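You operate a simulated robot arm through the tools that you are given. There is no shell and no other tool.

Carry out the task below with a simulated two-armed robot. There is one attempt and no reset: what you move stays moved.

## Task
Test the cabinet's stop button: start, hit it, twist it free, reset.

The check looks at the end state, three seconds after you hand in, the way a careful person would. Anything else that was tipped, shoved, dropped, spilled or broken makes it a failure.

## Robot
Two 7-joint arms with fingered hands on one trunk that stands fixed in place. Base frame: the origin is at the foot of the trunk, x ahead of it, y to its left, z up. Units: m, rad, N and s.
The left shoulder is at [0.07, 0.169, 1.157], the right one opposite. With the tool pointing down near the work surface each hand reaches from about 0.24 to 0.68 m from the base axis, measured 20 degrees to its own side. Payload 3.4 kg a hand.
The tool frame of a hand sits at the grasp point between the pads (the TCP): z along the fingers, y along the line on which they close. The tips reach 0.023 m beyond it. The gripper opens to 0.116 m; its body begins 0.065 m behind the TCP. The gripper is a hand of 4 fingers: y runs from the thumb to the fingers, the wrist lies at [0, 0, -0.211] in the tool frame.
Orientation is that of the tool frame in the base frame, as [roll, pitch, yaw] about the fixed x, y, z axes, in that order (R = Rz(yaw) Ry(pitch) Rx(roll)). With the fingers straight down and closing along the base's y, the tool's x points along the base's -x, its y along +y and its z along -z.

## Interface
- The arms move only by the tool drive_tool. It takes "left_increments", "right_increments" or both (then of equal length, played together; a hand with none holds still); each is a list of rows, each a list of 6 numbers: the shift along the tool's x, y, z in m, then the turn, a rotation vector about the tool's x, y, z in rad. In form: [[x, y, z, rx, ry, rz], ...]. A call has 1 to 20 rows; each row shifts and turns the commanded pose from where the row before left it, along the tool's axes as they then stand. A row lasts 0.2 s, in which the tool goes at most 0.05 m and 0.15 rad; a call with a longer step from one row to the next is refused whole. A pose out of reach is approached as far as the arm can. The call stops where the force on the tool passes 70 N (or 10 N more than at its start, if that is more) or the arm is blocked; 0.2 s more then pass. In this call time passes only in rows, and 0.2 s behind the last. It gives the time, the measured TCP pose, the force on the tool (base axes), the opening and the grip force at its end, in the units of the frame above (readings bear some noise), with the torque about the TCP (base axes, N m) and any sound that the robot's microphone picked up.
- Cameras (640 x 400 px; columns grow to the right, rows downward): "scene" is now at [0.1388, -0.0237, 1.4009]; the picture's right is [-0.24, -0.97, 0.00], its down [-0.42, 0.11, -0.90] and it looks along [0.88, -0.22, -0.43] (base axes); focal length 332 px, centre (320, 200). "left" rides on the left gripper at [-0.068, 0.001, -0.09] in its tool frame; the picture's right is [-0.01, -1.00, 0.00], its down [0.80, -0.01, -0.61] and it looks along [0.61, -0.01, 0.80] (tool axes); focal length 251 px, centre (320, 200). "right" rides on the right gripper at [0.069, 0.001, -0.09] in its tool frame; the picture's right is [-0.01, 1.00, 0.00], its down [-0.80, -0.01, -0.61] and it looks along [-0.61, -0.01, 0.80] (tool axes); focal length 251 px, centre (320, 200). There is no depth. A picture from a camera that has moved, and an enlarged one, comes with that camera's place and axes in the base frame and with its lens.
- camera(camera): a new picture of that camera. The clock stands still meanwhile.
- raise_lower(by): slides the trunk up (or, below 0, down) by that many m; the arms and the scene camera ride with it, the base frame stays. It gives what a move gives, with no picture.
- curl_fingers(finger1, finger2, finger3, thumb_bend, hand): sets how far each is bent, from 0 (flat) to 100 (curled in); at 30 the hand is open as for a grip, at 70 the pads meet at the TCP. One left out holds its place. A second passes; each finger stops where it meets its share of the squeeze, and holds until it gets a number again. It is the only way to open and close the hand. It gives what a move gives, with no picture; readings hold the bend of each and the force on the fingers (four entries, about 0 where the hand has none), thumb and palm.
- aim_head(pan, tilt): turns the head with the scene camera to pan (to the left, within 1.501 rad either way) and tilt (down, from -0.506 to 1.204), counted from straight ahead of the robot. It gives what a move gives.
- zoom(camera, box): a new picture of the part [left, top, right, bottom] of that camera's present view, enlarged. The clock stands still meanwhile.
- hand_in(): hands the job in; it is judged then, once.

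Nothing tells you positions but the pictures and the camera data. Unless the task says otherwise, let go and move clear before handing in.

The tools are called after "Call:" by a JSON object that holds its "name" and its "arguments". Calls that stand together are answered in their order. drive_tool: Moves the arms, as the interface text tells. Its arguments: {"type":"object","properties":{"left_increments":{"type":"array","items":{"type":"array","items":{"type":"number"}}},"right_increments":{"type":"array","items":{"type":"array","items":{"type":"number"}}}},"required":[]} The other tools are called the same way: raise_lower (by) moves the trunk up or down; curl_fingers (finger1, finger2, finger3, thumb_bend, hand) moves the fingers one by one; aim_head (pan, tilt) turns the head that bears the scene camera; camera (camera) takes a picture; zoom (camera, box) takes an enlarged picture of a part of a camera's view; hand_in () hands the job in.

At the start:

```text
t: 0.0
left_ee_pos: [0.5243, 0.0701, 1.2469]
left_tool_rot: [-3.141, 0.0, -3.141]
left_force: [0.3, 0.2, 0.0]
left_ft_torque: [0.01, -0.01, 0.01]
left_finger_gap: 0.1161
left_grip_force: 0.0
left_shape: jaw
left_bend: [30.0, 30.0, 30.0, 30.0]
left_finger forces: [0.0, 0.0, 0.0, 0.0, 0.0, 0.0]
right_ee_pos: [0.4454, -0.3548, 1.1963]
right_tool_rot: [-3.142, 0.001, 3.141]
right_force: [-0.3, 0.0, -0.9]
right_ft_torque: [-0.02, 0.03, 0.02]
right_finger_gap: 0.1159
right_grip_force: 0.1
right_shape: jaw
right_bend: [30.0, 30.0, 30.0, 30.0]
right_finger forces: [0.0, 0.1, 0.0, 0.0, 0.0, 0.1]
trunk travel left (down, up): [-0.664, 0.276]
head pan, tilt (commanded): [-0.248, 0.443]
```

scene: 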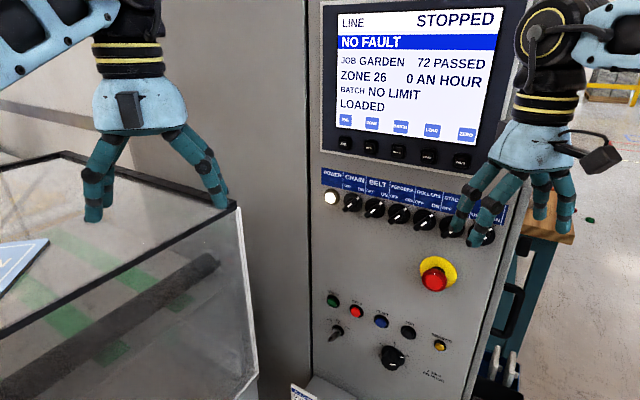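
right: 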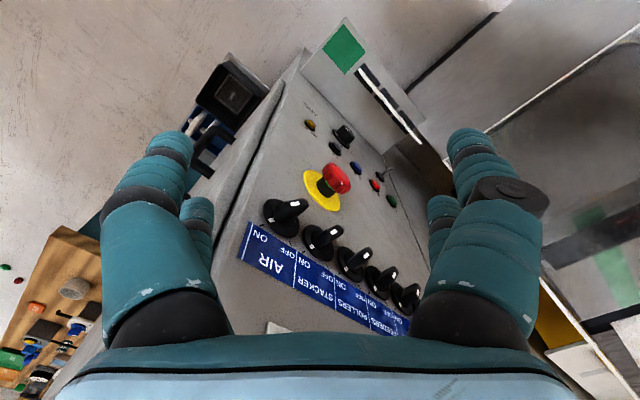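
left: 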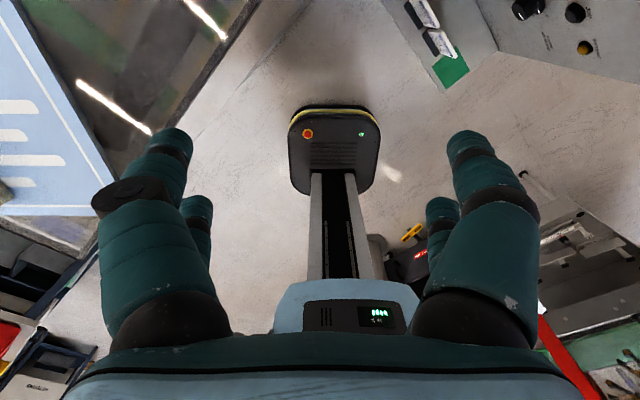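

I see a control cabinet ahead with a screen showing "STOPPED / NO FAULT", a row of selector switches, a red mushroom stop button on a yellow collar, and below it small coloured buttons. I'll look closer at labels before moving.

Call:
{"name": "zoom", "arguments": {"camera": "scene", "box": [310, 280, 480, 390]}}

Call:
{"name": "zoom", "arguments": {"camera": "scene", "box": [310, 160, 520, 300]}}

Call:
{"name": "zoom", "arguments": {"camera": "scene", "box": [310, 0, 530, 170]}}

Call:
{"name": "zoom", "arguments": {"camera": "right", "box": [230, 80, 430, 340]}}

```text
3.64 times, centred on (395, 335) of scene
camera zoom: at [0.1388, -0.0237, 1.4009], right [-0.24, -0.97, 0.0], down [-0.42, 0.11, -0.9], along [0.88, -0.22, -0.43], focal length 1209 px, centre (47, -291)
```

zoom: 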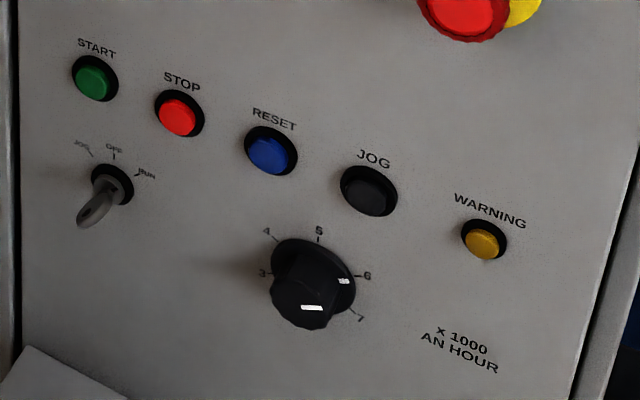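

```text
2.86 times, centred on (415, 230) of scene
camera zoom: at [0.1388, -0.0237, 1.4009], right [-0.24, -0.97, 0.0], down [-0.42, 0.11, -0.9], along [0.88, -0.22, -0.43], focal length 950 px, centre (49, 114)
```

zoom: 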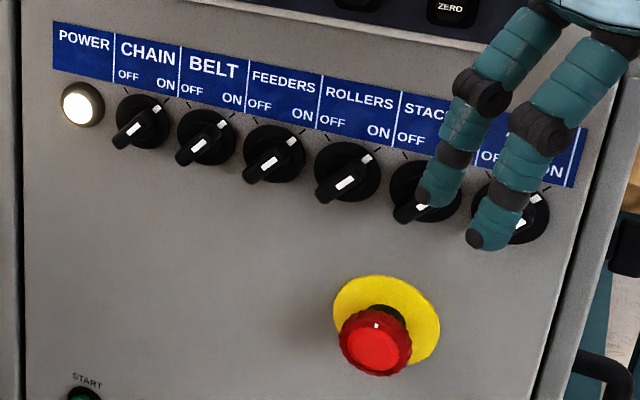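

```text
2.35 times, centred on (420, 85) of scene
camera zoom: at [0.1388, -0.0237, 1.4009], right [-0.24, -0.97, 0.0], down [-0.42, 0.11, -0.9], along [0.88, -0.22, -0.43], focal length 782 px, centre (85, 471)
```

zoom: 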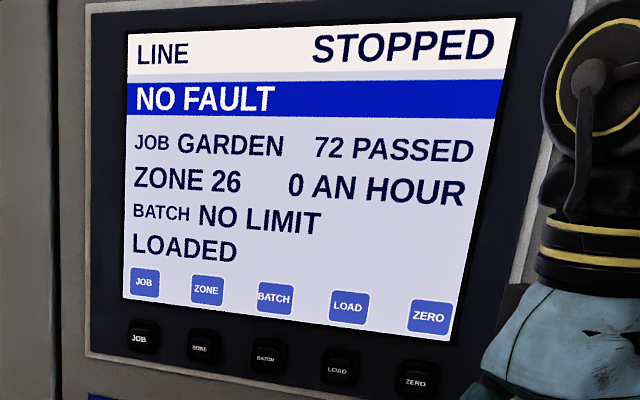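

```text
1.54 times, centred on (330, 210) of right
camera zoom: at [0.3757, -0.3527, 1.2881], right [0.01, 1.0, 0.0], down [0.79, -0.01, 0.61], along [0.61, -0.01, -0.79], focal length 387 px, centre (305, 185)
```

zoom: 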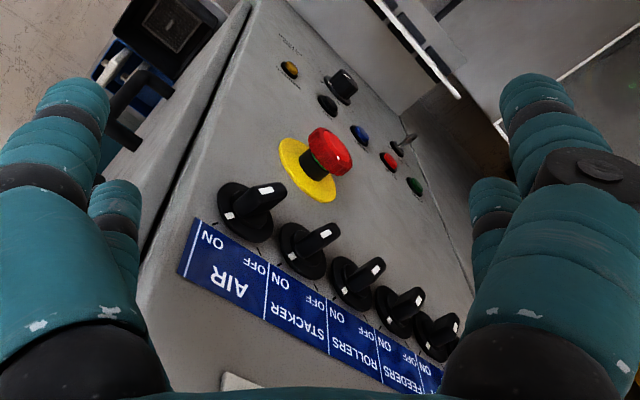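

The panel has START, STOP, RESET, JOG, WARNING, a key switch (JOG/OFF/RUN) and a speed knob. I'll look around with the head to find any notices and to see the machine itself before touching anything.

Call:
{"name": "aim_head", "arguments": {"pan": -0.35, "tilt": 0.8}}

Call:
{"name": "camera", "arguments": {"camera": "scene"}}

Call:
{"name": "aim_head", "arguments": {"pan": 0.5, "tilt": 0.5}}

Call:
{"name": "camera", "arguments": {"camera": "scene"}}

Call:
{"name": "aim_head", "arguments": {"pan": 1.3, "tilt": 0.4}}

Call:
{"name": "camera", "arguments": {"camera": "scene"}}

Call:
{"name": "aim_head", "arguments": {"pan": -1.0, "tilt": 0.5}}

Call:
{"name": "camera", "arguments": {"camera": "scene"}}

Call:
{"name": "aim_head", "arguments": {"pan": 0.0, "tilt": -0.3}}

Call:
{"name": "camera", "arguments": {"camera": "scene"}}

```text
t: 0.8
left_ee_pos: [0.5239, 0.0702, 1.2489]
left_tool_rot: [3.141, 0.001, -3.142]
left_force: [-0.1, -0.2, 0.4]
left_ft_torque: [-0.02, -0.01, -0.01]
left_finger_gap: 0.116
left_grip_force: 0.0
left_shape: jaw
left_bend: [30.0, 30.0, 30.0, 30.0]
left_finger forces: [0.1, 0.0, 0.0, 0.0, 0.0, 0.1]
right_ee_pos: [0.4442, -0.3547, 1.1984]
right_tool_rot: [-3.141, 0.002, 3.14]
right_force: [0.1, 0.1, -1.3]
right_ft_torque: [0.02, -0.01, 0.03]
right_finger_gap: 0.1159
right_grip_force: 0.0
right_shape: jaw
right_bend: [30.0, 30.0, 30.0, 30.0]
right_finger forces: [0.0, 0.0, 0.1, 0.1, 0.0, 0.1]
trunk travel left (down, up): [-0.664, 0.276]
head pan, tilt (commanded): [-0.351, 0.799]
```

```text
taken
camera scene: at [0.1253, -0.0289, 1.3699], right [-0.34, -0.94, 0.0], down [-0.67, 0.25, -0.7], along [0.66, -0.24, -0.72], focal length 332 px, centre (320, 200)
```

scene: 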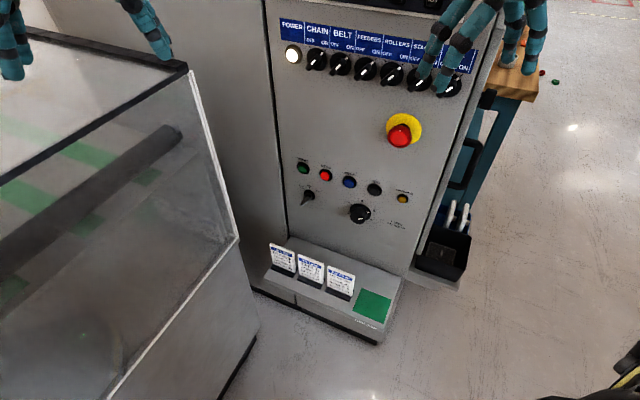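

```text
t: 2.0
left_ee_pos: [0.5236, 0.0688, 1.2484]
left_tool_rot: [3.141, 0.0, -3.141]
left_force: [-0.1, -0.7, -0.1]
left_ft_torque: [0.0, 0.0, 0.0]
left_finger_gap: 0.1157
left_grip_force: 0.0
left_shape: jaw
left_bend: [30.0, 30.0, 30.0, 30.0]
left_finger forces: [0.0, 0.1, 0.0, 0.0, 0.1, 0.1]
right_ee_pos: [0.4441, -0.3543, 1.1982]
right_tool_rot: [-3.141, 0.002, 3.141]
right_force: [0.5, -0.6, -0.9]
right_ft_torque: [-0.02, 0.0, -0.02]
right_finger_gap: 0.1159
right_grip_force: 0.1
right_shape: jaw
right_bend: [30.0, 30.0, 30.0, 30.0]
right_finger forces: [0.1, 0.0, 0.0, 0.1, 0.0, 0.1]
trunk travel left (down, up): [-0.664, 0.276]
head pan, tilt (commanded): [0.499, 0.499]
```

```text
taken
camera scene: at [0.1295, 0.0423, 1.3958], right [0.48, -0.88, 0.0], down [-0.42, -0.23, -0.88], along [0.77, 0.42, -0.48], focal length 332 px, centre (320, 200)
```

scene: 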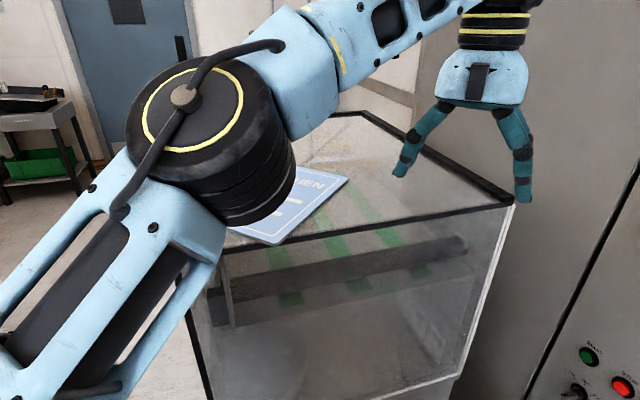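

```text
t: 3.1
left_ee_pos: [0.5234, 0.07, 1.2479]
left_tool_rot: [-3.142, -0.001, -3.141]
left_force: [-0.3, -0.3, 0.2]
left_ft_torque: [0.01, -0.03, 0.0]
left_finger_gap: 0.116
left_grip_force: 0.1
left_shape: jaw
left_bend: [30.0, 30.0, 30.0, 30.0]
left_finger forces: [0.0, 0.0, 0.0, 0.0, 0.1, 0.0]
right_ee_pos: [0.4448, -0.3552, 1.199]
right_tool_rot: [3.141, 0.001, 3.139]
right_force: [-0.7, 1.4, -0.2]
right_ft_torque: [-0.02, 0.0, 0.02]
right_finger_gap: 0.116
right_grip_force: 0.0
right_shape: jaw
right_bend: [30.0, 30.0, 30.0, 30.0]
right_finger forces: [0.0, 0.0, 0.1, 0.1, 0.0, 0.0]
trunk travel left (down, up): [-0.664, 0.276]
head pan, tilt (commanded): [1.3, 0.4]
```

```text
taken
camera scene: at [0.0744, 0.088, 1.405], right [0.96, -0.27, 0.0], down [-0.1, -0.37, -0.92], along [0.25, 0.89, -0.39], focal length 332 px, centre (320, 200)
```

scene: 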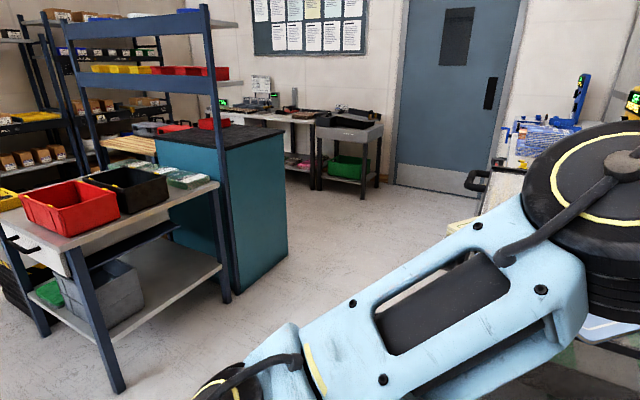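

```text
t: 5.3
left_ee_pos: [0.5234, 0.069, 1.2479]
left_tool_rot: [-3.142, 0.001, -3.141]
left_force: [-0.8, 0.0, -0.1]
left_ft_torque: [0.01, -0.03, 0.01]
left_finger_gap: 0.116
left_grip_force: 0.0
left_shape: jaw
left_bend: [30.0, 30.0, 30.0, 30.0]
left_finger forces: [0.0, 0.0, 0.0, 0.1, 0.1, 0.1]
right_ee_pos: [0.4443, -0.3547, 1.1986]
right_tool_rot: [-3.141, 0.001, 3.139]
right_force: [-0.1, -0.2, -0.3]
right_ft_torque: [0.01, -0.02, 0.04]
right_finger_gap: 0.1158
right_grip_force: 0.1
right_shape: jaw
right_bend: [30.0, 30.0, 30.0, 30.0]
right_finger forces: [0.0, 0.0, 0.0, 0.0, 0.0, 0.1]
trunk travel left (down, up): [-0.664, 0.276]
head pan, tilt (commanded): [-1.0, 0.499]
```

```text
taken
camera scene: at [0.0987, -0.0777, 1.3958], right [-0.84, -0.54, 0.0], down [-0.26, 0.4, -0.88], along [0.47, -0.74, -0.48], focal length 332 px, centre (320, 200)
```

scene: 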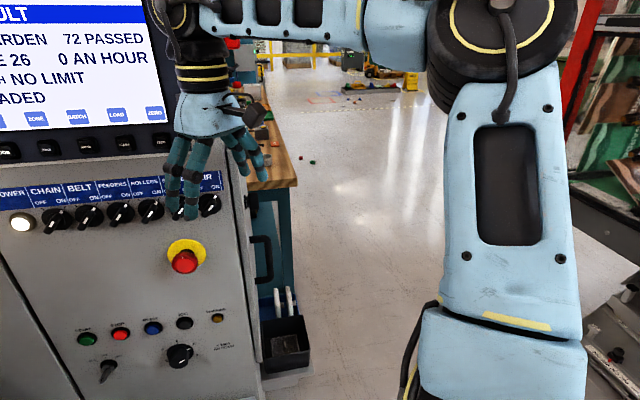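

```text
t: 6.5
left_ee_pos: [0.5237, 0.0703, 1.2487]
left_tool_rot: [-3.141, -0.001, -3.141]
left_force: [-0.5, 0.1, 0.0]
left_ft_torque: [0.05, -0.01, -0.04]
left_finger_gap: 0.1159
left_grip_force: 0.0
left_shape: jaw
left_bend: [30.0, 30.0, 30.0, 30.0]
left_finger forces: [0.0, 0.0, 0.0, 0.0, 0.0, 0.0]
right_ee_pos: [0.4431, -0.3554, 1.1979]
right_tool_rot: [3.139, 0.002, 3.14]
right_force: [0.5, -0.4, 0.4]
right_ft_torque: [0.0, -0.02, -0.03]
right_finger_gap: 0.1156
right_grip_force: 0.0
right_shape: jaw
right_bend: [30.0, 30.0, 30.0, 30.0]
right_finger forces: [0.0, 0.1, 0.0, 0.1, 0.0, 0.0]
trunk travel left (down, up): [-0.664, 0.276]
head pan, tilt (commanded): [0.0, -0.3]
```

```text
taken
camera scene: at [0.1282, -0.0013, 1.4674], right [0.0, -1.0, 0.0], down [0.29, 0.0, -0.96], along [0.96, 0.0, 0.29], focal length 332 px, centre (320, 200)
```

scene: 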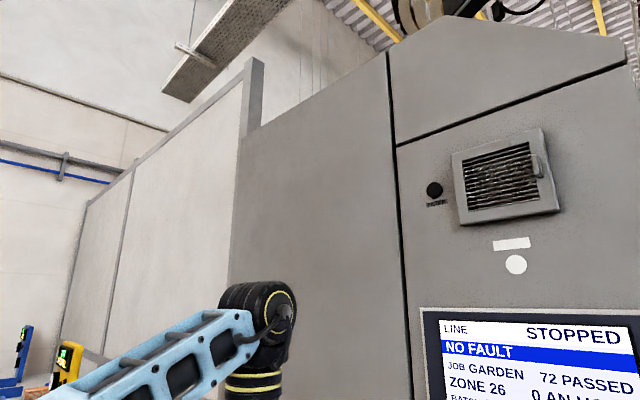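

The cabinet foot carries three cards and a green pad. I'll read those and the sign on the guard, then the key switch.

Call:
{"name": "aim_head", "arguments": {"pan": -0.3, "tilt": 0.9}}

Call:
{"name": "zoom", "arguments": {"camera": "scene", "box": [230, 180, 430, 305]}}

Call:
{"name": "zoom", "arguments": {"camera": "scene", "box": [270, 110, 430, 210]}}

Call:
{"name": "zoom", "arguments": {"camera": "left", "box": [0, 0, 250, 220]}}

Call:
{"name": "zoom", "arguments": {"camera": "left", "box": [380, 0, 640, 150]}}

```text
t: 7.9
left_ee_pos: [0.5228, 0.0692, 1.247]
left_tool_rot: [-3.142, -0.001, 3.141]
left_force: [0.0, -0.4, 0.4]
left_ft_torque: [0.0, -0.01, -0.01]
left_finger_gap: 0.1161
left_grip_force: 0.1
left_shape: jaw
left_bend: [30.0, 30.0, 30.0, 30.0]
left_finger forces: [0.0, 0.1, 0.0, 0.1, 0.0, 0.0]
right_ee_pos: [0.4446, -0.354, 1.1973]
right_tool_rot: [-3.142, 0.003, 3.14]
right_force: [0.3, 0.0, -0.1]
right_ft_torque: [-0.02, 0.04, -0.01]
right_finger_gap: 0.116
right_grip_force: 0.1
right_shape: jaw
right_bend: [30.0, 30.0, 30.0, 30.0]
right_finger forces: [0.1, 0.1, 0.0, 0.0, 0.0, 0.0]
trunk travel left (down, up): [-0.664, 0.276]
head pan, tilt (commanded): [-0.3, 0.901]
```

```text
3.20 times, centred on (330, 242) of scene
camera zoom: at [0.1217, -0.0235, 1.362], right [-0.3, -0.96, 0.0], down [-0.75, 0.23, -0.62], along [0.59, -0.18, -0.78], focal length 1064 px, centre (288, 64)
```

zoom: 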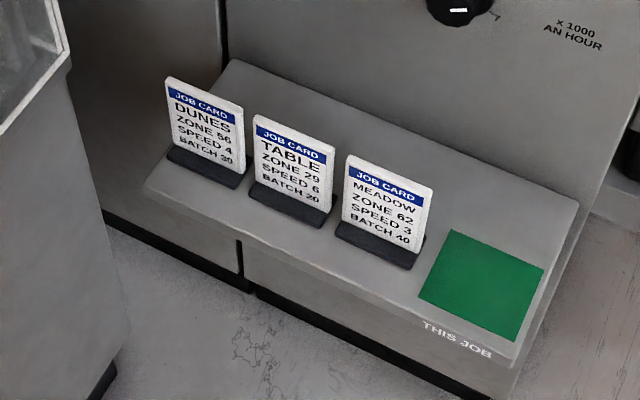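

```text
4.00 times, centred on (350, 160) of scene
camera zoom: at [0.1217, -0.0235, 1.362], right [-0.3, -0.96, 0.0], down [-0.75, 0.23, -0.62], along [0.59, -0.18, -0.78], focal length 1330 px, centre (200, 360)
```

zoom: 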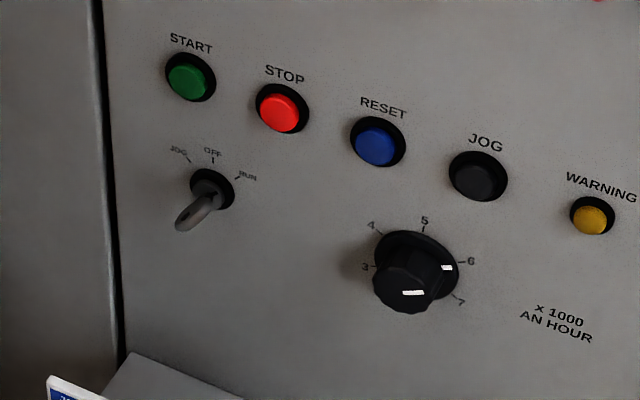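

```text
1.82 times, centred on (125, 110) of left
camera zoom: at [0.591, 0.0693, 1.3388], right [0.01, -1.0, 0.0], down [-0.8, -0.01, 0.61], along [-0.61, -0.01, -0.8], focal length 457 px, centre (674, 364)
```

zoom: 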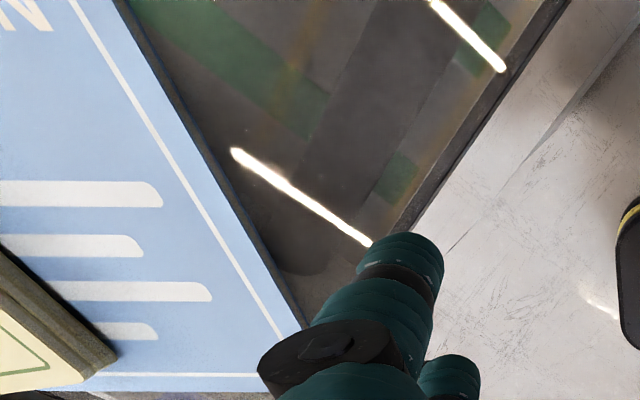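

```text
2.46 times, centred on (510, 75) of left
camera zoom: at [0.591, 0.0693, 1.3388], right [0.01, -1.0, 0.0], down [-0.8, -0.01, 0.61], along [-0.61, -0.01, -0.8], focal length 619 px, centre (-148, 508)
```

zoom: 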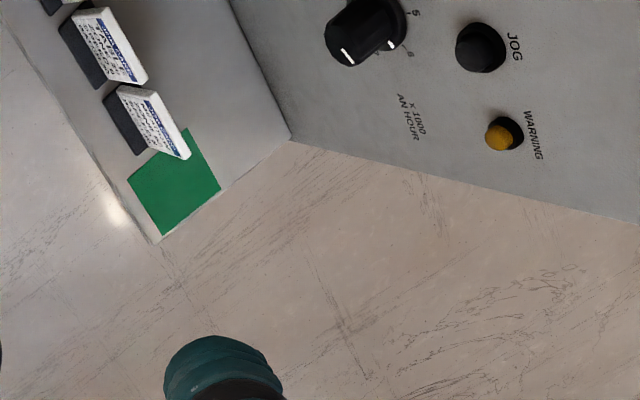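

The job cards concern other jobs; the screen already says LOADED. From two views I place START near (0.72, -0.20, 0.85), the mushroom near (0.56, -0.35, 1.02), and the panel vertical at 45° to me, with the glass guard's corner at about (0.74, -0.01, 1.11). I'll zoom on the mushroom and key for direction marks.

Call:
{"name": "aim_head", "arguments": {"pan": -0.5, "tilt": 0.6}}

Call:
{"name": "camera", "arguments": {"camera": "scene"}}

Call:
{"name": "zoom", "arguments": {"camera": "right", "box": [290, 150, 370, 200]}}

Call:
{"name": "zoom", "arguments": {"camera": "right", "box": [340, 150, 420, 200]}}

```text
t: 8.7
left_ee_pos: [0.5239, 0.0691, 1.2482]
left_tool_rot: [3.141, 0.0, -3.141]
left_force: [-0.1, -0.1, 0.1]
left_ft_torque: [-0.01, 0.01, -0.01]
left_finger_gap: 0.116
left_grip_force: 0.1
left_shape: jaw
left_bend: [30.0, 30.0, 30.0, 30.0]
left_finger forces: [0.0, 0.1, 0.0, 0.0, 0.0, 0.0]
right_ee_pos: [0.4447, -0.3548, 1.1995]
right_tool_rot: [3.141, 0.002, 3.141]
right_force: [-0.4, -0.3, 0.3]
right_ft_torque: [0.0, -0.02, -0.01]
right_finger_gap: 0.116
right_grip_force: 0.1
right_shape: jaw
right_bend: [30.0, 30.0, 30.0, 30.0]
right_finger forces: [0.0, 0.1, 0.1, 0.0, 0.0, 0.1]
trunk travel left (down, up): [-0.664, 0.276]
head pan, tilt (commanded): [-0.499, 0.6]
```

```text
taken
camera scene: at [0.1271, -0.0434, 1.3867], right [-0.48, -0.88, 0.0], down [-0.5, 0.27, -0.82], along [0.72, -0.39, -0.57], focal length 332 px, centre (320, 200)
```

scene: 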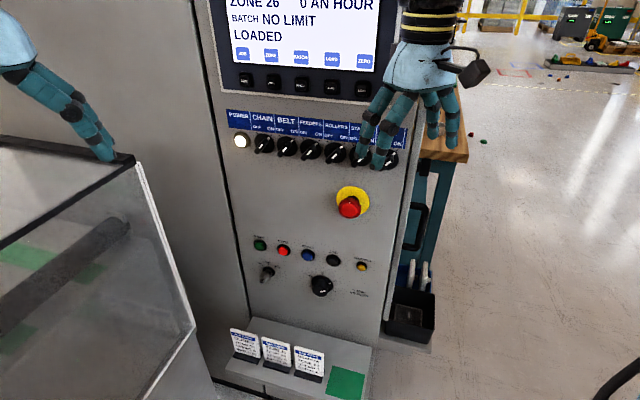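

```text
8.00 times, centred on (330, 175) of right
camera zoom: at [0.3756, -0.3527, 1.2881], right [0.01, 1.0, 0.0], down [0.79, -0.01, 0.61], along [0.61, -0.01, -0.79], focal length 2012 px, centre (240, 400)
```

zoom: 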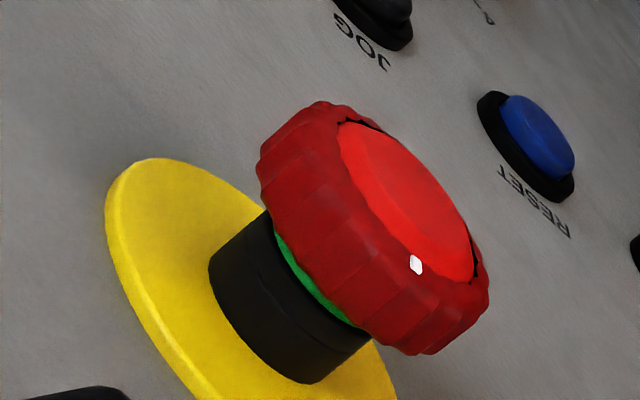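

```text
8.00 times, centred on (380, 175) of right
camera zoom: at [0.3756, -0.3527, 1.2881], right [0.01, 1.0, 0.0], down [0.79, -0.01, 0.61], along [0.61, -0.01, -0.79], focal length 2012 px, centre (-160, 400)
```

zoom: 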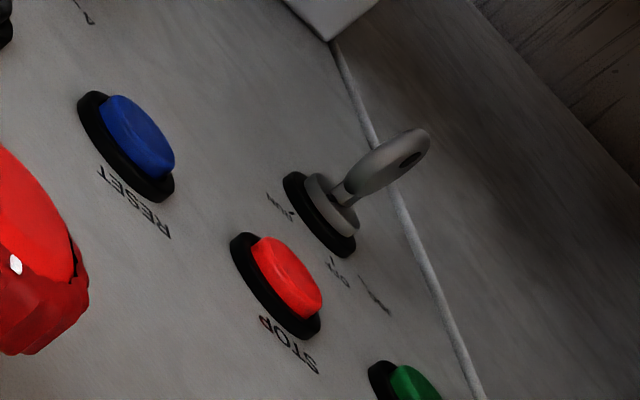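

The mushroom shows its green ring (released) with a white index mark at the top. I'll zoom on the key from the head camera to see which position it's in.

Call:
{"name": "zoom", "arguments": {"camera": "scene", "box": [240, 230, 304, 290]}}

Call:
{"name": "zoom", "arguments": {"camera": "scene", "box": [320, 175, 400, 225]}}

Call:
{"name": "zoom", "arguments": {"camera": "scene", "box": [225, 100, 415, 215]}}

```text
6.67 times, centred on (272, 260) of scene
camera zoom: at [0.1271, -0.0434, 1.3867], right [-0.48, -0.88, 0.0], down [-0.5, 0.27, -0.82], along [0.72, -0.39, -0.57], focal length 2216 px, centre (640, -200)
```

zoom: 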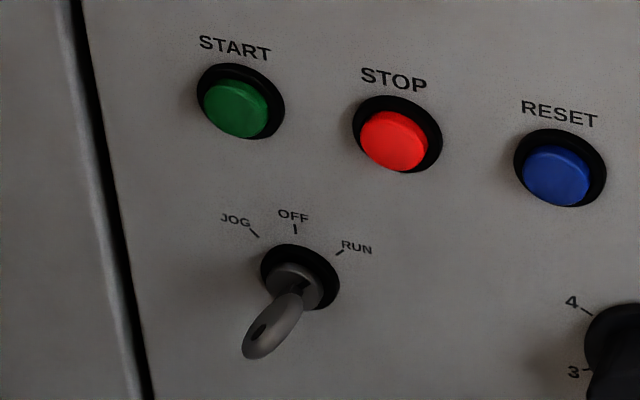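

```text
8.00 times, centred on (360, 200) of scene
camera zoom: at [0.1271, -0.0434, 1.3867], right [-0.48, -0.88, 0.0], down [-0.5, 0.27, -0.82], along [0.72, -0.39, -0.57], focal length 2660 px, centre (0, 200)
```

zoom: 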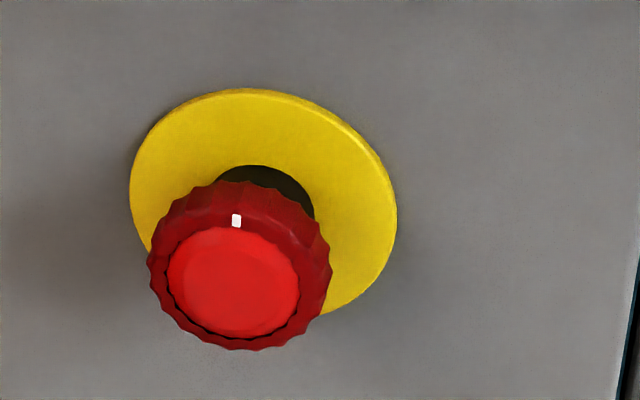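

```text
3.37 times, centred on (320, 158) of scene
camera zoom: at [0.1271, -0.0434, 1.3867], right [-0.48, -0.88, 0.0], down [-0.5, 0.27, -0.82], along [0.72, -0.39, -0.57], focal length 1120 px, centre (320, 343)
```

zoom: 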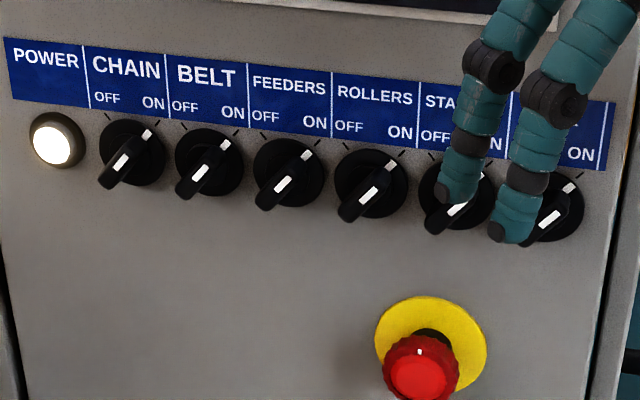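

Key is at RUN, all selectors ON, so START should work. I'll first withdraw the right hand back and to the right, away from the panel and knobs, to leave room for the left hand.

Call:
{"name": "drive_tool", "arguments": {"right_increments": [[0.03, -0.02, 0, 0, 0, 0], [0.03, -0.03, 0, 0, 0, 0], [0.03, -0.03, 0, 0, 0, 0], [0.03, -0.03, 0, 0, 0, 0]]}}

Call:
{"name": "camera", "arguments": {"camera": "scene"}}

Call:
{"name": "camera", "arguments": {"camera": "right"}}

```text
t: 9.7
left_ee_pos: [0.5217, 0.0693, 1.2493]
left_tool_rot: [-3.14, 0.004, 3.141]
left_force: [-0.4, -0.1, 1.0]
left_ft_torque: [0.03, -0.03, 0.01]
left_finger_gap: 0.116
left_grip_force: 0.1
left_shape: jaw
left_bend: [30.0, 30.0, 30.0, 30.0]
left_finger forces: [0.1, 0.0, 0.0, 0.0, 0.0, 0.0]
right_ee_pos: [0.3223, -0.4677, 1.1959]
right_tool_rot: [3.141, 0.005, 3.139]
right_force: [0.6, -0.6, -0.3]
right_ft_torque: [0.02, -0.04, 0.01]
right_finger_gap: 0.1157
right_grip_force: 0.0
right_shape: jaw
right_bend: [30.0, 30.0, 30.0, 30.0]
right_finger forces: [0.0, 0.0, 0.1, 0.0, 0.0, 0.0]
trunk travel left (down, up): [-0.664, 0.276]
head pan, tilt (commanded): [-0.499, 0.6]
```

```text
taken
camera scene: at [0.125, -0.0447, 1.3869], right [-0.48, -0.88, 0.0], down [-0.49, 0.27, -0.83], along [0.73, -0.39, -0.56], focal length 332 px, centre (320, 200)
```

scene: 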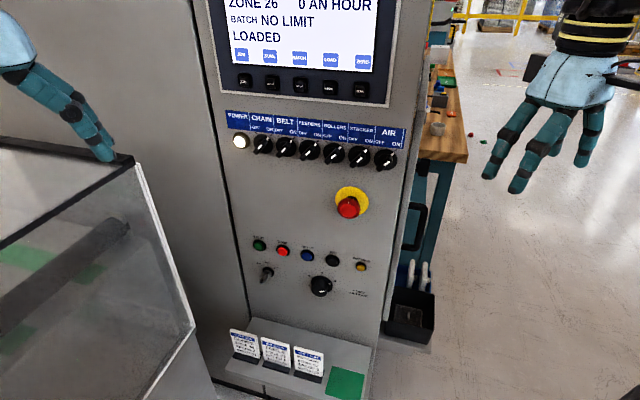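

```text
taken
camera right: at [0.2541, -0.4657, 1.2857], right [0.01, 1.0, 0.0], down [0.79, -0.01, 0.61], along [0.61, -0.01, -0.79], focal length 251 px, centre (320, 200)
```

right: 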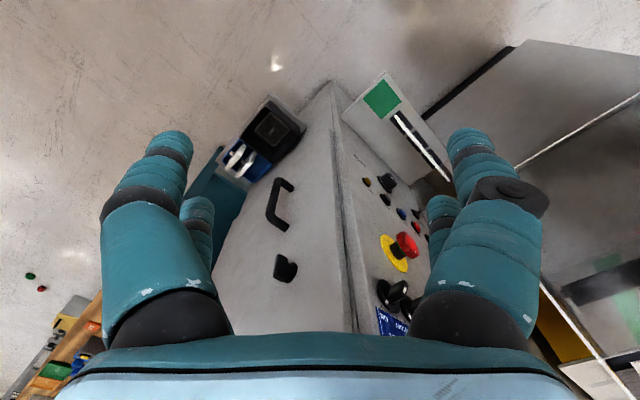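

The right hand is clear. Now I'll yaw the left hand 45° while it still points down, drifting slightly away from the guard, so it can later pitch up to face the panel.

Call:
{"name": "drive_tool", "arguments": {"left_increments": [[0, -0.01, 0, 0, 0, 0.1309], [0, -0.01, 0, 0, 0, 0.1309], [0, -0.01, 0, 0, 0, 0.1309], [0, -0.01, 0, 0, 0, 0.1309], [0, -0.01, 0, 0, 0, 0.1309], [0, -0.01, 0, 0, 0, 0.1309]]}}

Call:
{"name": "aim_head", "arguments": {"pan": 0.3, "tilt": 0.4}}

Call:
{"name": "camera", "arguments": {"camera": "scene"}}

Call:
{"name": "camera", "arguments": {"camera": "left"}}

```text
t: 11.1
left_ee_pos: [0.5042, 0.0146, 1.2474]
left_tool_rot: [3.141, 0.0, 2.354]
left_force: [-1.0, 0.1, -0.4]
left_ft_torque: [0.0, 0.02, 0.02]
left_finger_gap: 0.1158
left_grip_force: 0.1
left_shape: jaw
left_bend: [30.0, 30.0, 30.0, 30.0]
left_finger forces: [0.1, 0.0, 0.0, 0.0, 0.1, 0.0]
right_ee_pos: [0.3246, -0.4653, 1.1962]
right_tool_rot: [3.141, 0.002, 3.141]
right_force: [-0.6, -0.3, -0.2]
right_ft_torque: [-0.01, 0.01, 0.0]
right_finger_gap: 0.1159
right_grip_force: 0.0
right_shape: jaw
right_bend: [30.0, 30.0, 30.0, 30.0]
right_finger forces: [0.0, 0.1, 0.1, 0.0, 0.0, 0.0]
trunk travel left (down, up): [-0.664, 0.276]
head pan, tilt (commanded): [-0.499, 0.6]
```

```text
t: 12.3
left_ee_pos: [0.5049, 0.015, 1.2469]
left_tool_rot: [3.141, 0.0, 2.36]
left_force: [0.9, 0.1, 0.0]
left_ft_torque: [-0.01, -0.02, 0.0]
left_finger_gap: 0.1156
left_grip_force: 0.0
left_shape: jaw
left_bend: [30.0, 30.0, 30.0, 30.0]
left_finger forces: [0.0, 0.0, 0.0, 0.1, 0.0, 0.1]
right_ee_pos: [0.3254, -0.4668, 1.1961]
right_tool_rot: [-3.141, 0.002, 3.14]
right_force: [-0.4, -0.4, -0.1]
right_ft_torque: [-0.02, 0.01, -0.04]
right_finger_gap: 0.1158
right_grip_force: 0.2
right_shape: jaw
right_bend: [30.0, 30.0, 30.0, 30.0]
right_finger forces: [0.0, 0.0, 0.0, 0.0, 0.1, 0.0]
trunk travel left (down, up): [-0.664, 0.276]
head pan, tilt (commanded): [0.3, 0.4]
```

```text
taken
camera scene: at [0.138, 0.0261, 1.405], right [0.29, -0.96, 0.0], down [-0.37, -0.11, -0.92], along [0.88, 0.27, -0.39], focal length 332 px, centre (320, 200)
```

scene: 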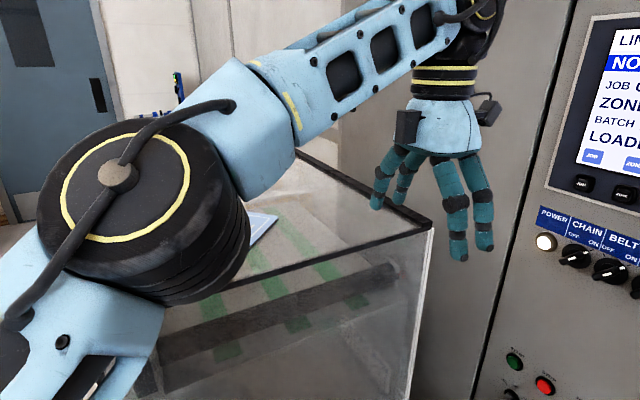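

```text
taken
camera left: at [0.5525, -0.0347, 1.3386], right [-0.7, -0.71, 0.0], down [-0.57, 0.56, 0.61], along [-0.43, 0.42, -0.8], focal length 251 px, centre (320, 200)
```

left: 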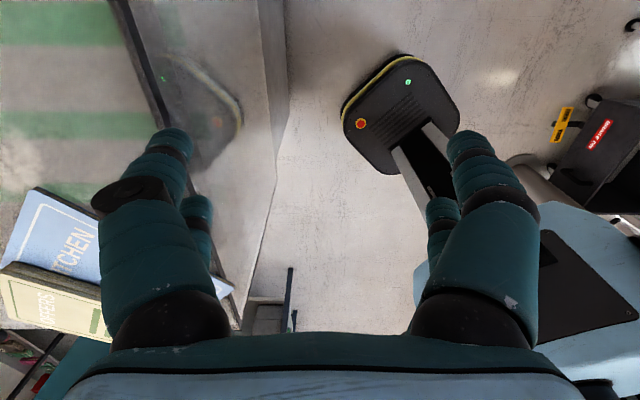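

The elbow sits well in front of the guard and the hand is free. I'll pitch the left hand up halfway toward facing the panel while lowering slightly, then check.

Call:
{"name": "drive_tool", "arguments": {"left_increments": [[-0.01, 0, 0.014, 0, -0.1428, 0], [-0.0079, 0, 0.0153, 0, -0.1428, 0], [-0.0057, 0, 0.0162, 0, -0.1428, 0], [-0.0033, 0, 0.0169, 0, -0.1428, 0], [-0.0008, 0, 0.0172, 0, -0.1428, 0]]}}

Call:
{"name": "camera", "arguments": {"camera": "scene"}}

Call:
{"name": "camera", "arguments": {"camera": "left"}}

```text
t: 13.5
left_ee_pos: [0.5399, -0.021, 1.178]
left_tool_rot: [-3.14, 0.718, 2.359]
left_force: [-0.3, -0.2, -0.8]
left_ft_torque: [-0.03, -0.01, -0.01]
left_finger_gap: 0.116
left_grip_force: 0.0
left_shape: jaw
left_bend: [30.0, 30.0, 30.0, 30.0]
left_finger forces: [0.2, 0.0, 0.1, 0.0, 0.1, 0.0]
right_ee_pos: [0.3251, -0.4669, 1.1956]
right_tool_rot: [3.141, 0.002, 3.14]
right_force: [-0.7, -0.4, 0.0]
right_ft_torque: [0.01, -0.01, -0.01]
right_finger_gap: 0.1162
right_grip_force: 0.1
right_shape: jaw
right_bend: [30.0, 30.0, 30.0, 30.0]
right_finger forces: [0.1, 0.0, 0.1, 0.0, 0.0, 0.0]
trunk travel left (down, up): [-0.664, 0.276]
head pan, tilt (commanded): [0.3, 0.4]
```

```text
taken
camera scene: at [0.1383, 0.0271, 1.405], right [0.3, -0.96, 0.0], down [-0.37, -0.12, -0.92], along [0.88, 0.27, -0.39], focal length 332 px, centre (320, 200)
```

scene: 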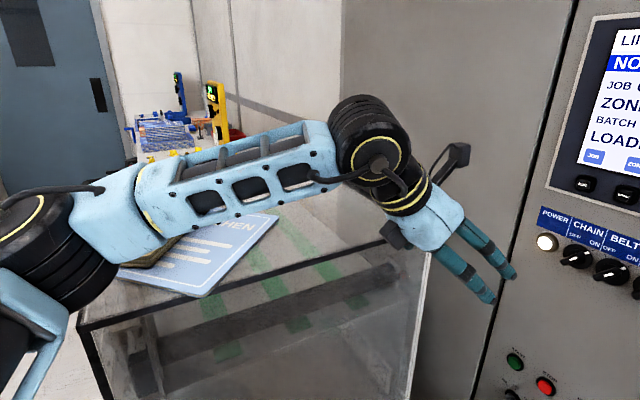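

```text
taken
camera left: at [0.5349, -0.0157, 1.2916], right [-0.7, -0.71, 0.01], down [-0.71, 0.7, -0.07], along [0.04, -0.05, -1.0], focal length 251 px, centre (320, 200)
```

left: 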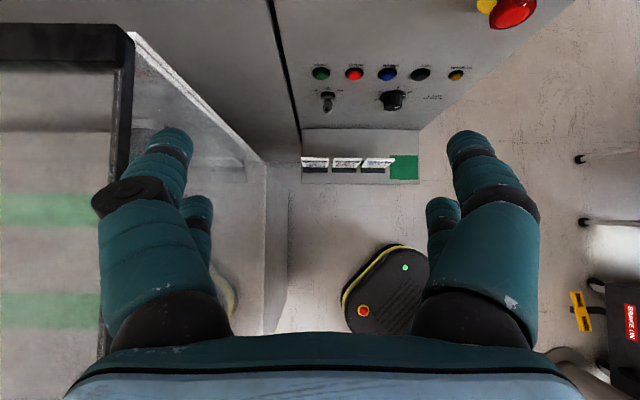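

The arm moves freely; elbow stays in front of the guard. Before pressing anything I need to know how the fingers form a single poker, so I'll curl fingers 1 and 3 and bring finger 2 and the thumb to a pinch, then look.

Call:
{"name": "curl_fingers", "arguments": {"hand": "left", "finger1": 100, "finger2": 70, "finger3": 100, "thumb_bend": 70}}

Call:
{"name": "camera", "arguments": {"camera": "left"}}

Call:
{"name": "zoom", "arguments": {"camera": "scene", "box": [320, 80, 560, 330]}}

```text
t: 14.5
left_ee_pos: [0.539, -0.0207, 1.1764]
left_tool_rot: [-3.14, 0.714, 2.355]
left_force: [0.9, 0.1, 0.4]
left_ft_torque: [-0.02, -0.01, -0.01]
left_finger_gap: 0.0053
left_grip_force: 0.0
left_shape: fingers
left_bend: [85.0, 69.0, 100.0, 67.0]
left_finger forces: [0.1, 0.0, 0.0, 0.0, 0.1, 0.1]
right_ee_pos: [0.3252, -0.466, 1.1957]
right_tool_rot: [3.142, 0.002, 3.14]
right_force: [-0.9, 0.5, -0.2]
right_ft_torque: [0.0, 0.0, 0.01]
right_finger_gap: 0.1159
right_grip_force: 0.1
right_shape: jaw
right_bend: [30.0, 30.0, 30.0, 30.0]
right_finger forces: [0.0, 0.0, 0.1, 0.1, 0.1, 0.0]
trunk travel left (down, up): [-0.664, 0.276]
head pan, tilt (commanded): [0.3, 0.4]
```

```text
taken
camera left: at [0.5347, -0.0167, 1.2916], right [-0.7, -0.71, 0.01], down [-0.71, 0.7, -0.06], along [0.04, -0.05, -1.0], focal length 251 px, centre (320, 200)
```

left: 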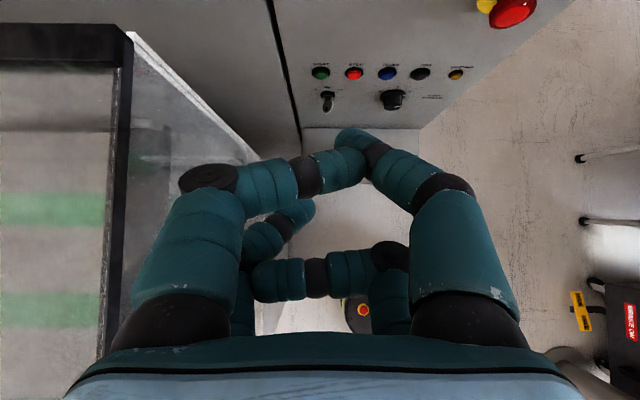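

```text
1.60 times, centred on (440, 205) of scene
camera zoom: at [0.138, 0.0263, 1.405], right [0.3, -0.96, 0.0], down [-0.37, -0.12, -0.92], along [0.88, 0.27, -0.39], focal length 532 px, centre (128, 192)
```

zoom: 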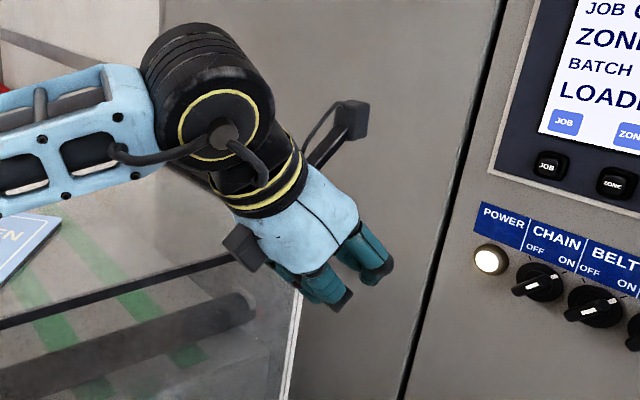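

The hand is laid out as two pairs (2×2), so a pinch of one front digit isn't centred. I'll try curling everything but finger 1 to see a single pointing digit.

Call:
{"name": "curl_fingers", "arguments": {"hand": "left", "finger1": 45, "finger2": 100, "finger3": 100, "thumb_bend": 100}}

Call:
{"name": "camera", "arguments": {"camera": "left"}}

Call:
{"name": "zoom", "arguments": {"camera": "scene", "box": [320, 80, 560, 330]}}

```text
t: 15.5
left_ee_pos: [0.5406, -0.0207, 1.178]
left_tool_rot: [3.142, 0.712, 2.355]
left_force: [-0.8, -0.8, -0.3]
left_ft_torque: [0.0, -0.01, -0.01]
left_finger_gap: 0.0
left_grip_force: 0.1
left_shape: fingers
left_bend: [97.0, 91.0, 100.0, 81.0]
left_finger forces: [0.1, 0.0, 0.0, 0.0, 0.0, 0.0]
right_ee_pos: [0.3252, -0.467, 1.1955]
right_tool_rot: [-3.141, 0.002, 3.141]
right_force: [-0.4, 0.3, -0.3]
right_ft_torque: [-0.01, 0.01, -0.01]
right_finger_gap: 0.116
right_grip_force: 0.0
right_shape: jaw
right_bend: [30.0, 30.0, 30.0, 30.0]
right_finger forces: [0.1, 0.0, 0.0, 0.0, 0.1, 0.1]
trunk travel left (down, up): [-0.664, 0.276]
head pan, tilt (commanded): [0.3, 0.4]
```

```text
taken
camera left: at [0.5347, -0.0168, 1.2916], right [-0.7, -0.71, 0.01], down [-0.71, 0.7, -0.06], along [0.04, -0.05, -1.0], focal length 251 px, centre (320, 200)
```

left: 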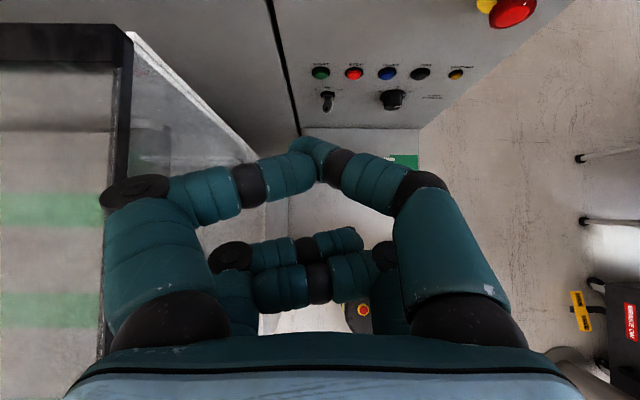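

```text
1.60 times, centred on (440, 205) of scene
camera zoom: at [0.138, 0.0262, 1.405], right [0.3, -0.96, 0.0], down [-0.37, -0.12, -0.92], along [0.88, 0.27, -0.39], focal length 532 px, centre (128, 192)
```

zoom: 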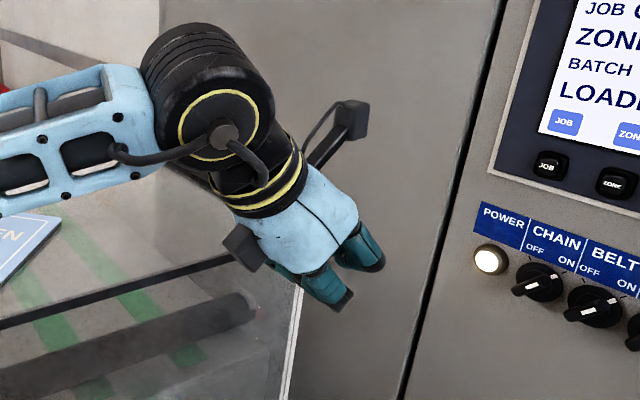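

Readings and shapes don't match simply, so I'll open the hand again and bend just one digit at a time to learn the mapping.

Call:
{"name": "curl_fingers", "arguments": {"hand": "left", "finger1": 30, "finger2": 30, "finger3": 30, "thumb_bend": 30}}

Call:
{"name": "curl_fingers", "arguments": {"hand": "left", "finger1": 70}}

Call:
{"name": "camera", "arguments": {"camera": "left"}}

Call:
{"name": "curl_fingers", "arguments": {"hand": "left", "finger2": 70}}

Call:
{"name": "camera", "arguments": {"camera": "left"}}

Call:
{"name": "curl_fingers", "arguments": {"hand": "left", "finger3": 70}}

Call:
{"name": "camera", "arguments": {"camera": "left"}}

```text
t: 16.5
left_ee_pos: [0.542, -0.0214, 1.1773]
left_tool_rot: [3.141, 0.714, 2.357]
left_force: [-0.5, -0.5, -1.2]
left_ft_torque: [-0.02, 0.02, -0.02]
left_finger_gap: 0.1164
left_grip_force: 0.0
left_shape: fingers
left_bend: [30.0, 30.0, 30.0, 30.0]
left_finger forces: [0.0, 0.0, 0.0, 0.0, 0.0, 0.0]
right_ee_pos: [0.3246, -0.4652, 1.197]
right_tool_rot: [3.141, 0.001, 3.139]
right_force: [-0.2, -0.2, 0.4]
right_ft_torque: [0.01, -0.01, 0.02]
right_finger_gap: 0.1157
right_grip_force: 0.0
right_shape: jaw
right_bend: [30.0, 30.0, 30.0, 30.0]
right_finger forces: [0.0, 0.1, 0.0, 0.1, 0.0, 0.0]
trunk travel left (down, up): [-0.664, 0.276]
head pan, tilt (commanded): [0.3, 0.4]
```

```text
t: 17.5
left_ee_pos: [0.5403, -0.0204, 1.1767]
left_tool_rot: [-3.14, 0.713, 2.357]
left_force: [-0.4, -1.5, -0.3]
left_ft_torque: [-0.03, 0.0, 0.02]
left_finger_gap: 0.0589
left_grip_force: 0.1
left_shape: fingers
left_bend: [70.0, 30.0, 30.0, 30.0]
left_finger forces: [0.0, 0.0, 0.1, 0.1, 0.0, 0.0]
right_ee_pos: [0.3254, -0.4666, 1.1958]
right_tool_rot: [3.141, 0.002, 3.141]
right_force: [-0.3, 0.8, 0.2]
right_ft_torque: [-0.02, 0.0, 0.01]
right_finger_gap: 0.116
right_grip_force: 0.2
right_shape: jaw
right_bend: [30.0, 30.0, 30.0, 30.0]
right_finger forces: [0.0, 0.0, 0.0, 0.1, 0.0, 0.0]
trunk travel left (down, up): [-0.664, 0.276]
head pan, tilt (commanded): [0.3, 0.4]
```

```text
taken
camera left: at [0.5347, -0.0168, 1.2916], right [-0.7, -0.71, 0.01], down [-0.71, 0.7, -0.06], along [0.04, -0.05, -1.0], focal length 251 px, centre (320, 200)
```

left: 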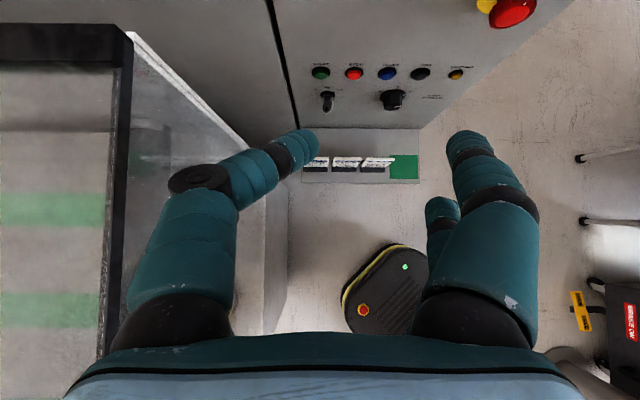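

```text
t: 18.5
left_ee_pos: [0.5413, -0.0212, 1.1775]
left_tool_rot: [3.141, 0.712, 2.356]
left_force: [0.3, 0.4, -0.4]
left_ft_torque: [0.02, -0.03, -0.02]
left_finger_gap: 0.0595
left_grip_force: 0.0
left_shape: fingers
left_bend: [70.0, 70.0, 30.0, 30.0]
left_finger forces: [0.1, 0.0, 0.0, 0.1, 0.0, 0.0]
right_ee_pos: [0.3244, -0.4662, 1.1955]
right_tool_rot: [3.141, 0.001, 3.141]
right_force: [-0.3, -0.3, -0.5]
right_ft_torque: [-0.02, -0.02, 0.0]
right_finger_gap: 0.1159
right_grip_force: 0.1
right_shape: jaw
right_bend: [30.0, 30.0, 30.0, 30.0]
right_finger forces: [0.0, 0.0, 0.1, 0.0, 0.0, 0.0]
trunk travel left (down, up): [-0.664, 0.276]
head pan, tilt (commanded): [0.3, 0.4]
```

```text
taken
camera left: at [0.5347, -0.0168, 1.2916], right [-0.7, -0.71, 0.01], down [-0.71, 0.7, -0.06], along [0.04, -0.05, -1.0], focal length 251 px, centre (320, 200)
```

left: 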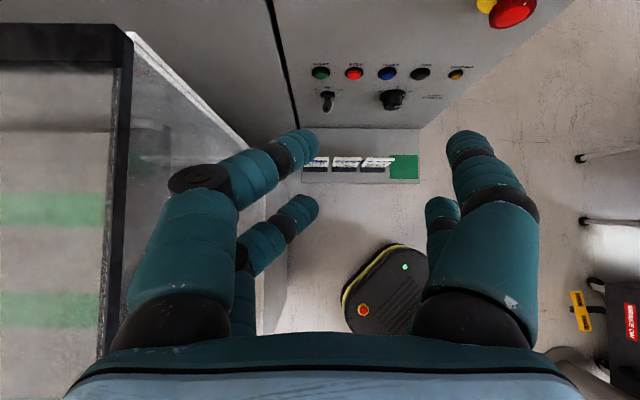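

```text
t: 19.5
left_ee_pos: [0.5405, -0.0204, 1.1777]
left_tool_rot: [3.141, 0.715, 2.355]
left_force: [-0.2, 0.7, 0.5]
left_ft_torque: [0.01, 0.02, 0.0]
left_finger_gap: 0.0593
left_grip_force: 0.1
left_shape: fingers
left_bend: [70.0, 70.0, 70.0, 30.0]
left_finger forces: [0.0, 0.0, 0.0, 0.1, 0.1, 0.0]
right_ee_pos: [0.3244, -0.4655, 1.1955]
right_tool_rot: [3.141, 0.0, 3.14]
right_force: [0.3, -0.1, 0.7]
right_ft_torque: [0.01, 0.0, 0.02]
right_finger_gap: 0.1159
right_grip_force: 0.0
right_shape: jaw
right_bend: [30.0, 30.0, 30.0, 30.0]
right_finger forces: [0.1, 0.0, 0.0, 0.0, 0.0, 0.0]
trunk travel left (down, up): [-0.664, 0.276]
head pan, tilt (commanded): [0.3, 0.4]
```

```text
taken
camera left: at [0.5347, -0.0168, 1.2916], right [-0.7, -0.71, 0.01], down [-0.71, 0.7, -0.06], along [0.04, -0.05, -1.0], focal length 251 px, centre (320, 200)
```

left: 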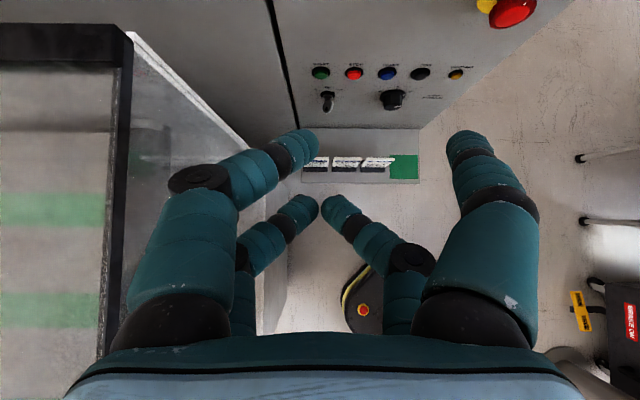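

Mapping is clear: finger 1 and thumb are the upper (camera-side) pair, fingers 2 and 3 the other pair, tips about ±0.02 m in tool x. I'll curl thumb, 2 and 3 first, then bring finger 1 to the centre as the poker.

Call:
{"name": "curl_fingers", "arguments": {"hand": "left", "finger1": 30, "finger2": 60, "finger3": 100, "thumb_bend": 100}}

Call:
{"name": "curl_fingers", "arguments": {"hand": "left", "finger1": 68, "finger2": 100}}

Call:
{"name": "camera", "arguments": {"camera": "left"}}

Call:
{"name": "zoom", "arguments": {"camera": "scene", "box": [320, 80, 560, 330]}}

```text
t: 20.5
left_ee_pos: [0.5408, -0.0206, 1.1774]
left_tool_rot: [-3.141, 0.713, 2.357]
left_force: [-0.5, 0.5, 0.7]
left_ft_torque: [0.0, 0.0, 0.01]
left_finger_gap: 0.0346
left_grip_force: 0.0
left_shape: fingers
left_bend: [30.0, 60.0, 100.0, 100.0]
left_finger forces: [0.0, 0.0, 0.0, 0.0, 0.0, 0.0]
right_ee_pos: [0.3243, -0.4663, 1.1958]
right_tool_rot: [-3.142, 0.001, 3.141]
right_force: [-0.5, 0.7, -0.6]
right_ft_torque: [0.0, -0.01, 0.0]
right_finger_gap: 0.1158
right_grip_force: 0.1
right_shape: jaw
right_bend: [30.0, 30.0, 30.0, 30.0]
right_finger forces: [0.0, 0.0, 0.0, 0.0, 0.0, 0.1]
trunk travel left (down, up): [-0.664, 0.276]
head pan, tilt (commanded): [0.3, 0.4]
```

```text
t: 21.5
left_ee_pos: [0.5395, -0.0217, 1.1771]
left_tool_rot: [3.141, 0.713, 2.358]
left_force: [0.6, 0.1, 1.0]
left_ft_torque: [-0.01, -0.06, 0.02]
left_finger_gap: 0.0155
left_grip_force: 0.1
left_shape: fingers
left_bend: [59.0, 91.0, 100.0, 100.0]
left_finger forces: [0.0, 0.1, 0.1, 0.0, 0.1, 0.1]
right_ee_pos: [0.3254, -0.4663, 1.1961]
right_tool_rot: [-3.14, 0.002, 3.14]
right_force: [0.4, 0.7, -0.4]
right_ft_torque: [0.0, 0.01, 0.01]
right_finger_gap: 0.116
right_grip_force: 0.1
right_shape: jaw
right_bend: [30.0, 30.0, 30.0, 30.0]
right_finger forces: [0.1, 0.1, 0.1, 0.1, 0.0, 0.1]
trunk travel left (down, up): [-0.664, 0.276]
head pan, tilt (commanded): [0.3, 0.4]
```

```text
taken
camera left: at [0.5347, -0.0168, 1.2916], right [-0.7, -0.71, 0.01], down [-0.71, 0.7, -0.06], along [0.04, -0.05, -1.0], focal length 251 px, centre (320, 200)
```

left: 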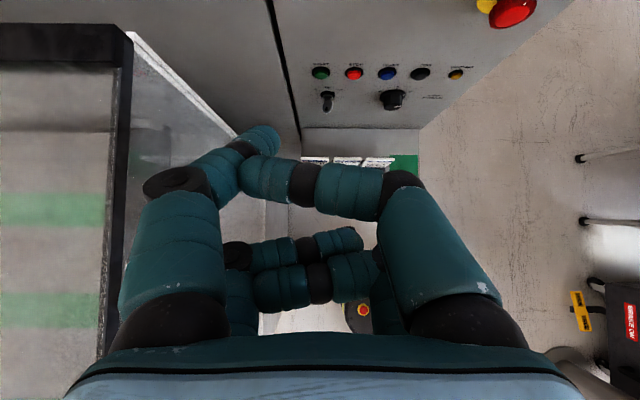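

```text
1.60 times, centred on (440, 205) of scene
camera zoom: at [0.138, 0.0262, 1.405], right [0.3, -0.96, 0.0], down [-0.37, -0.12, -0.92], along [0.88, 0.27, -0.39], focal length 532 px, centre (128, 192)
```

zoom: 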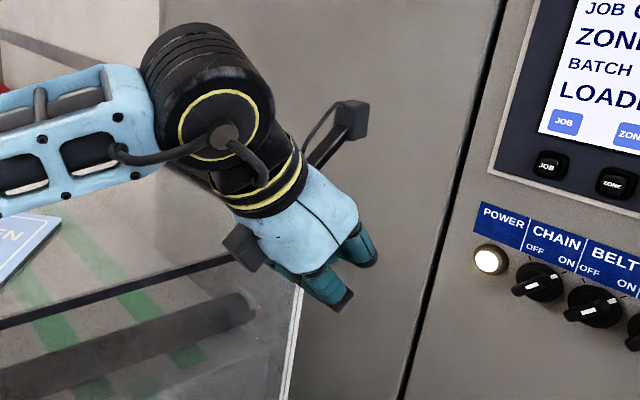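

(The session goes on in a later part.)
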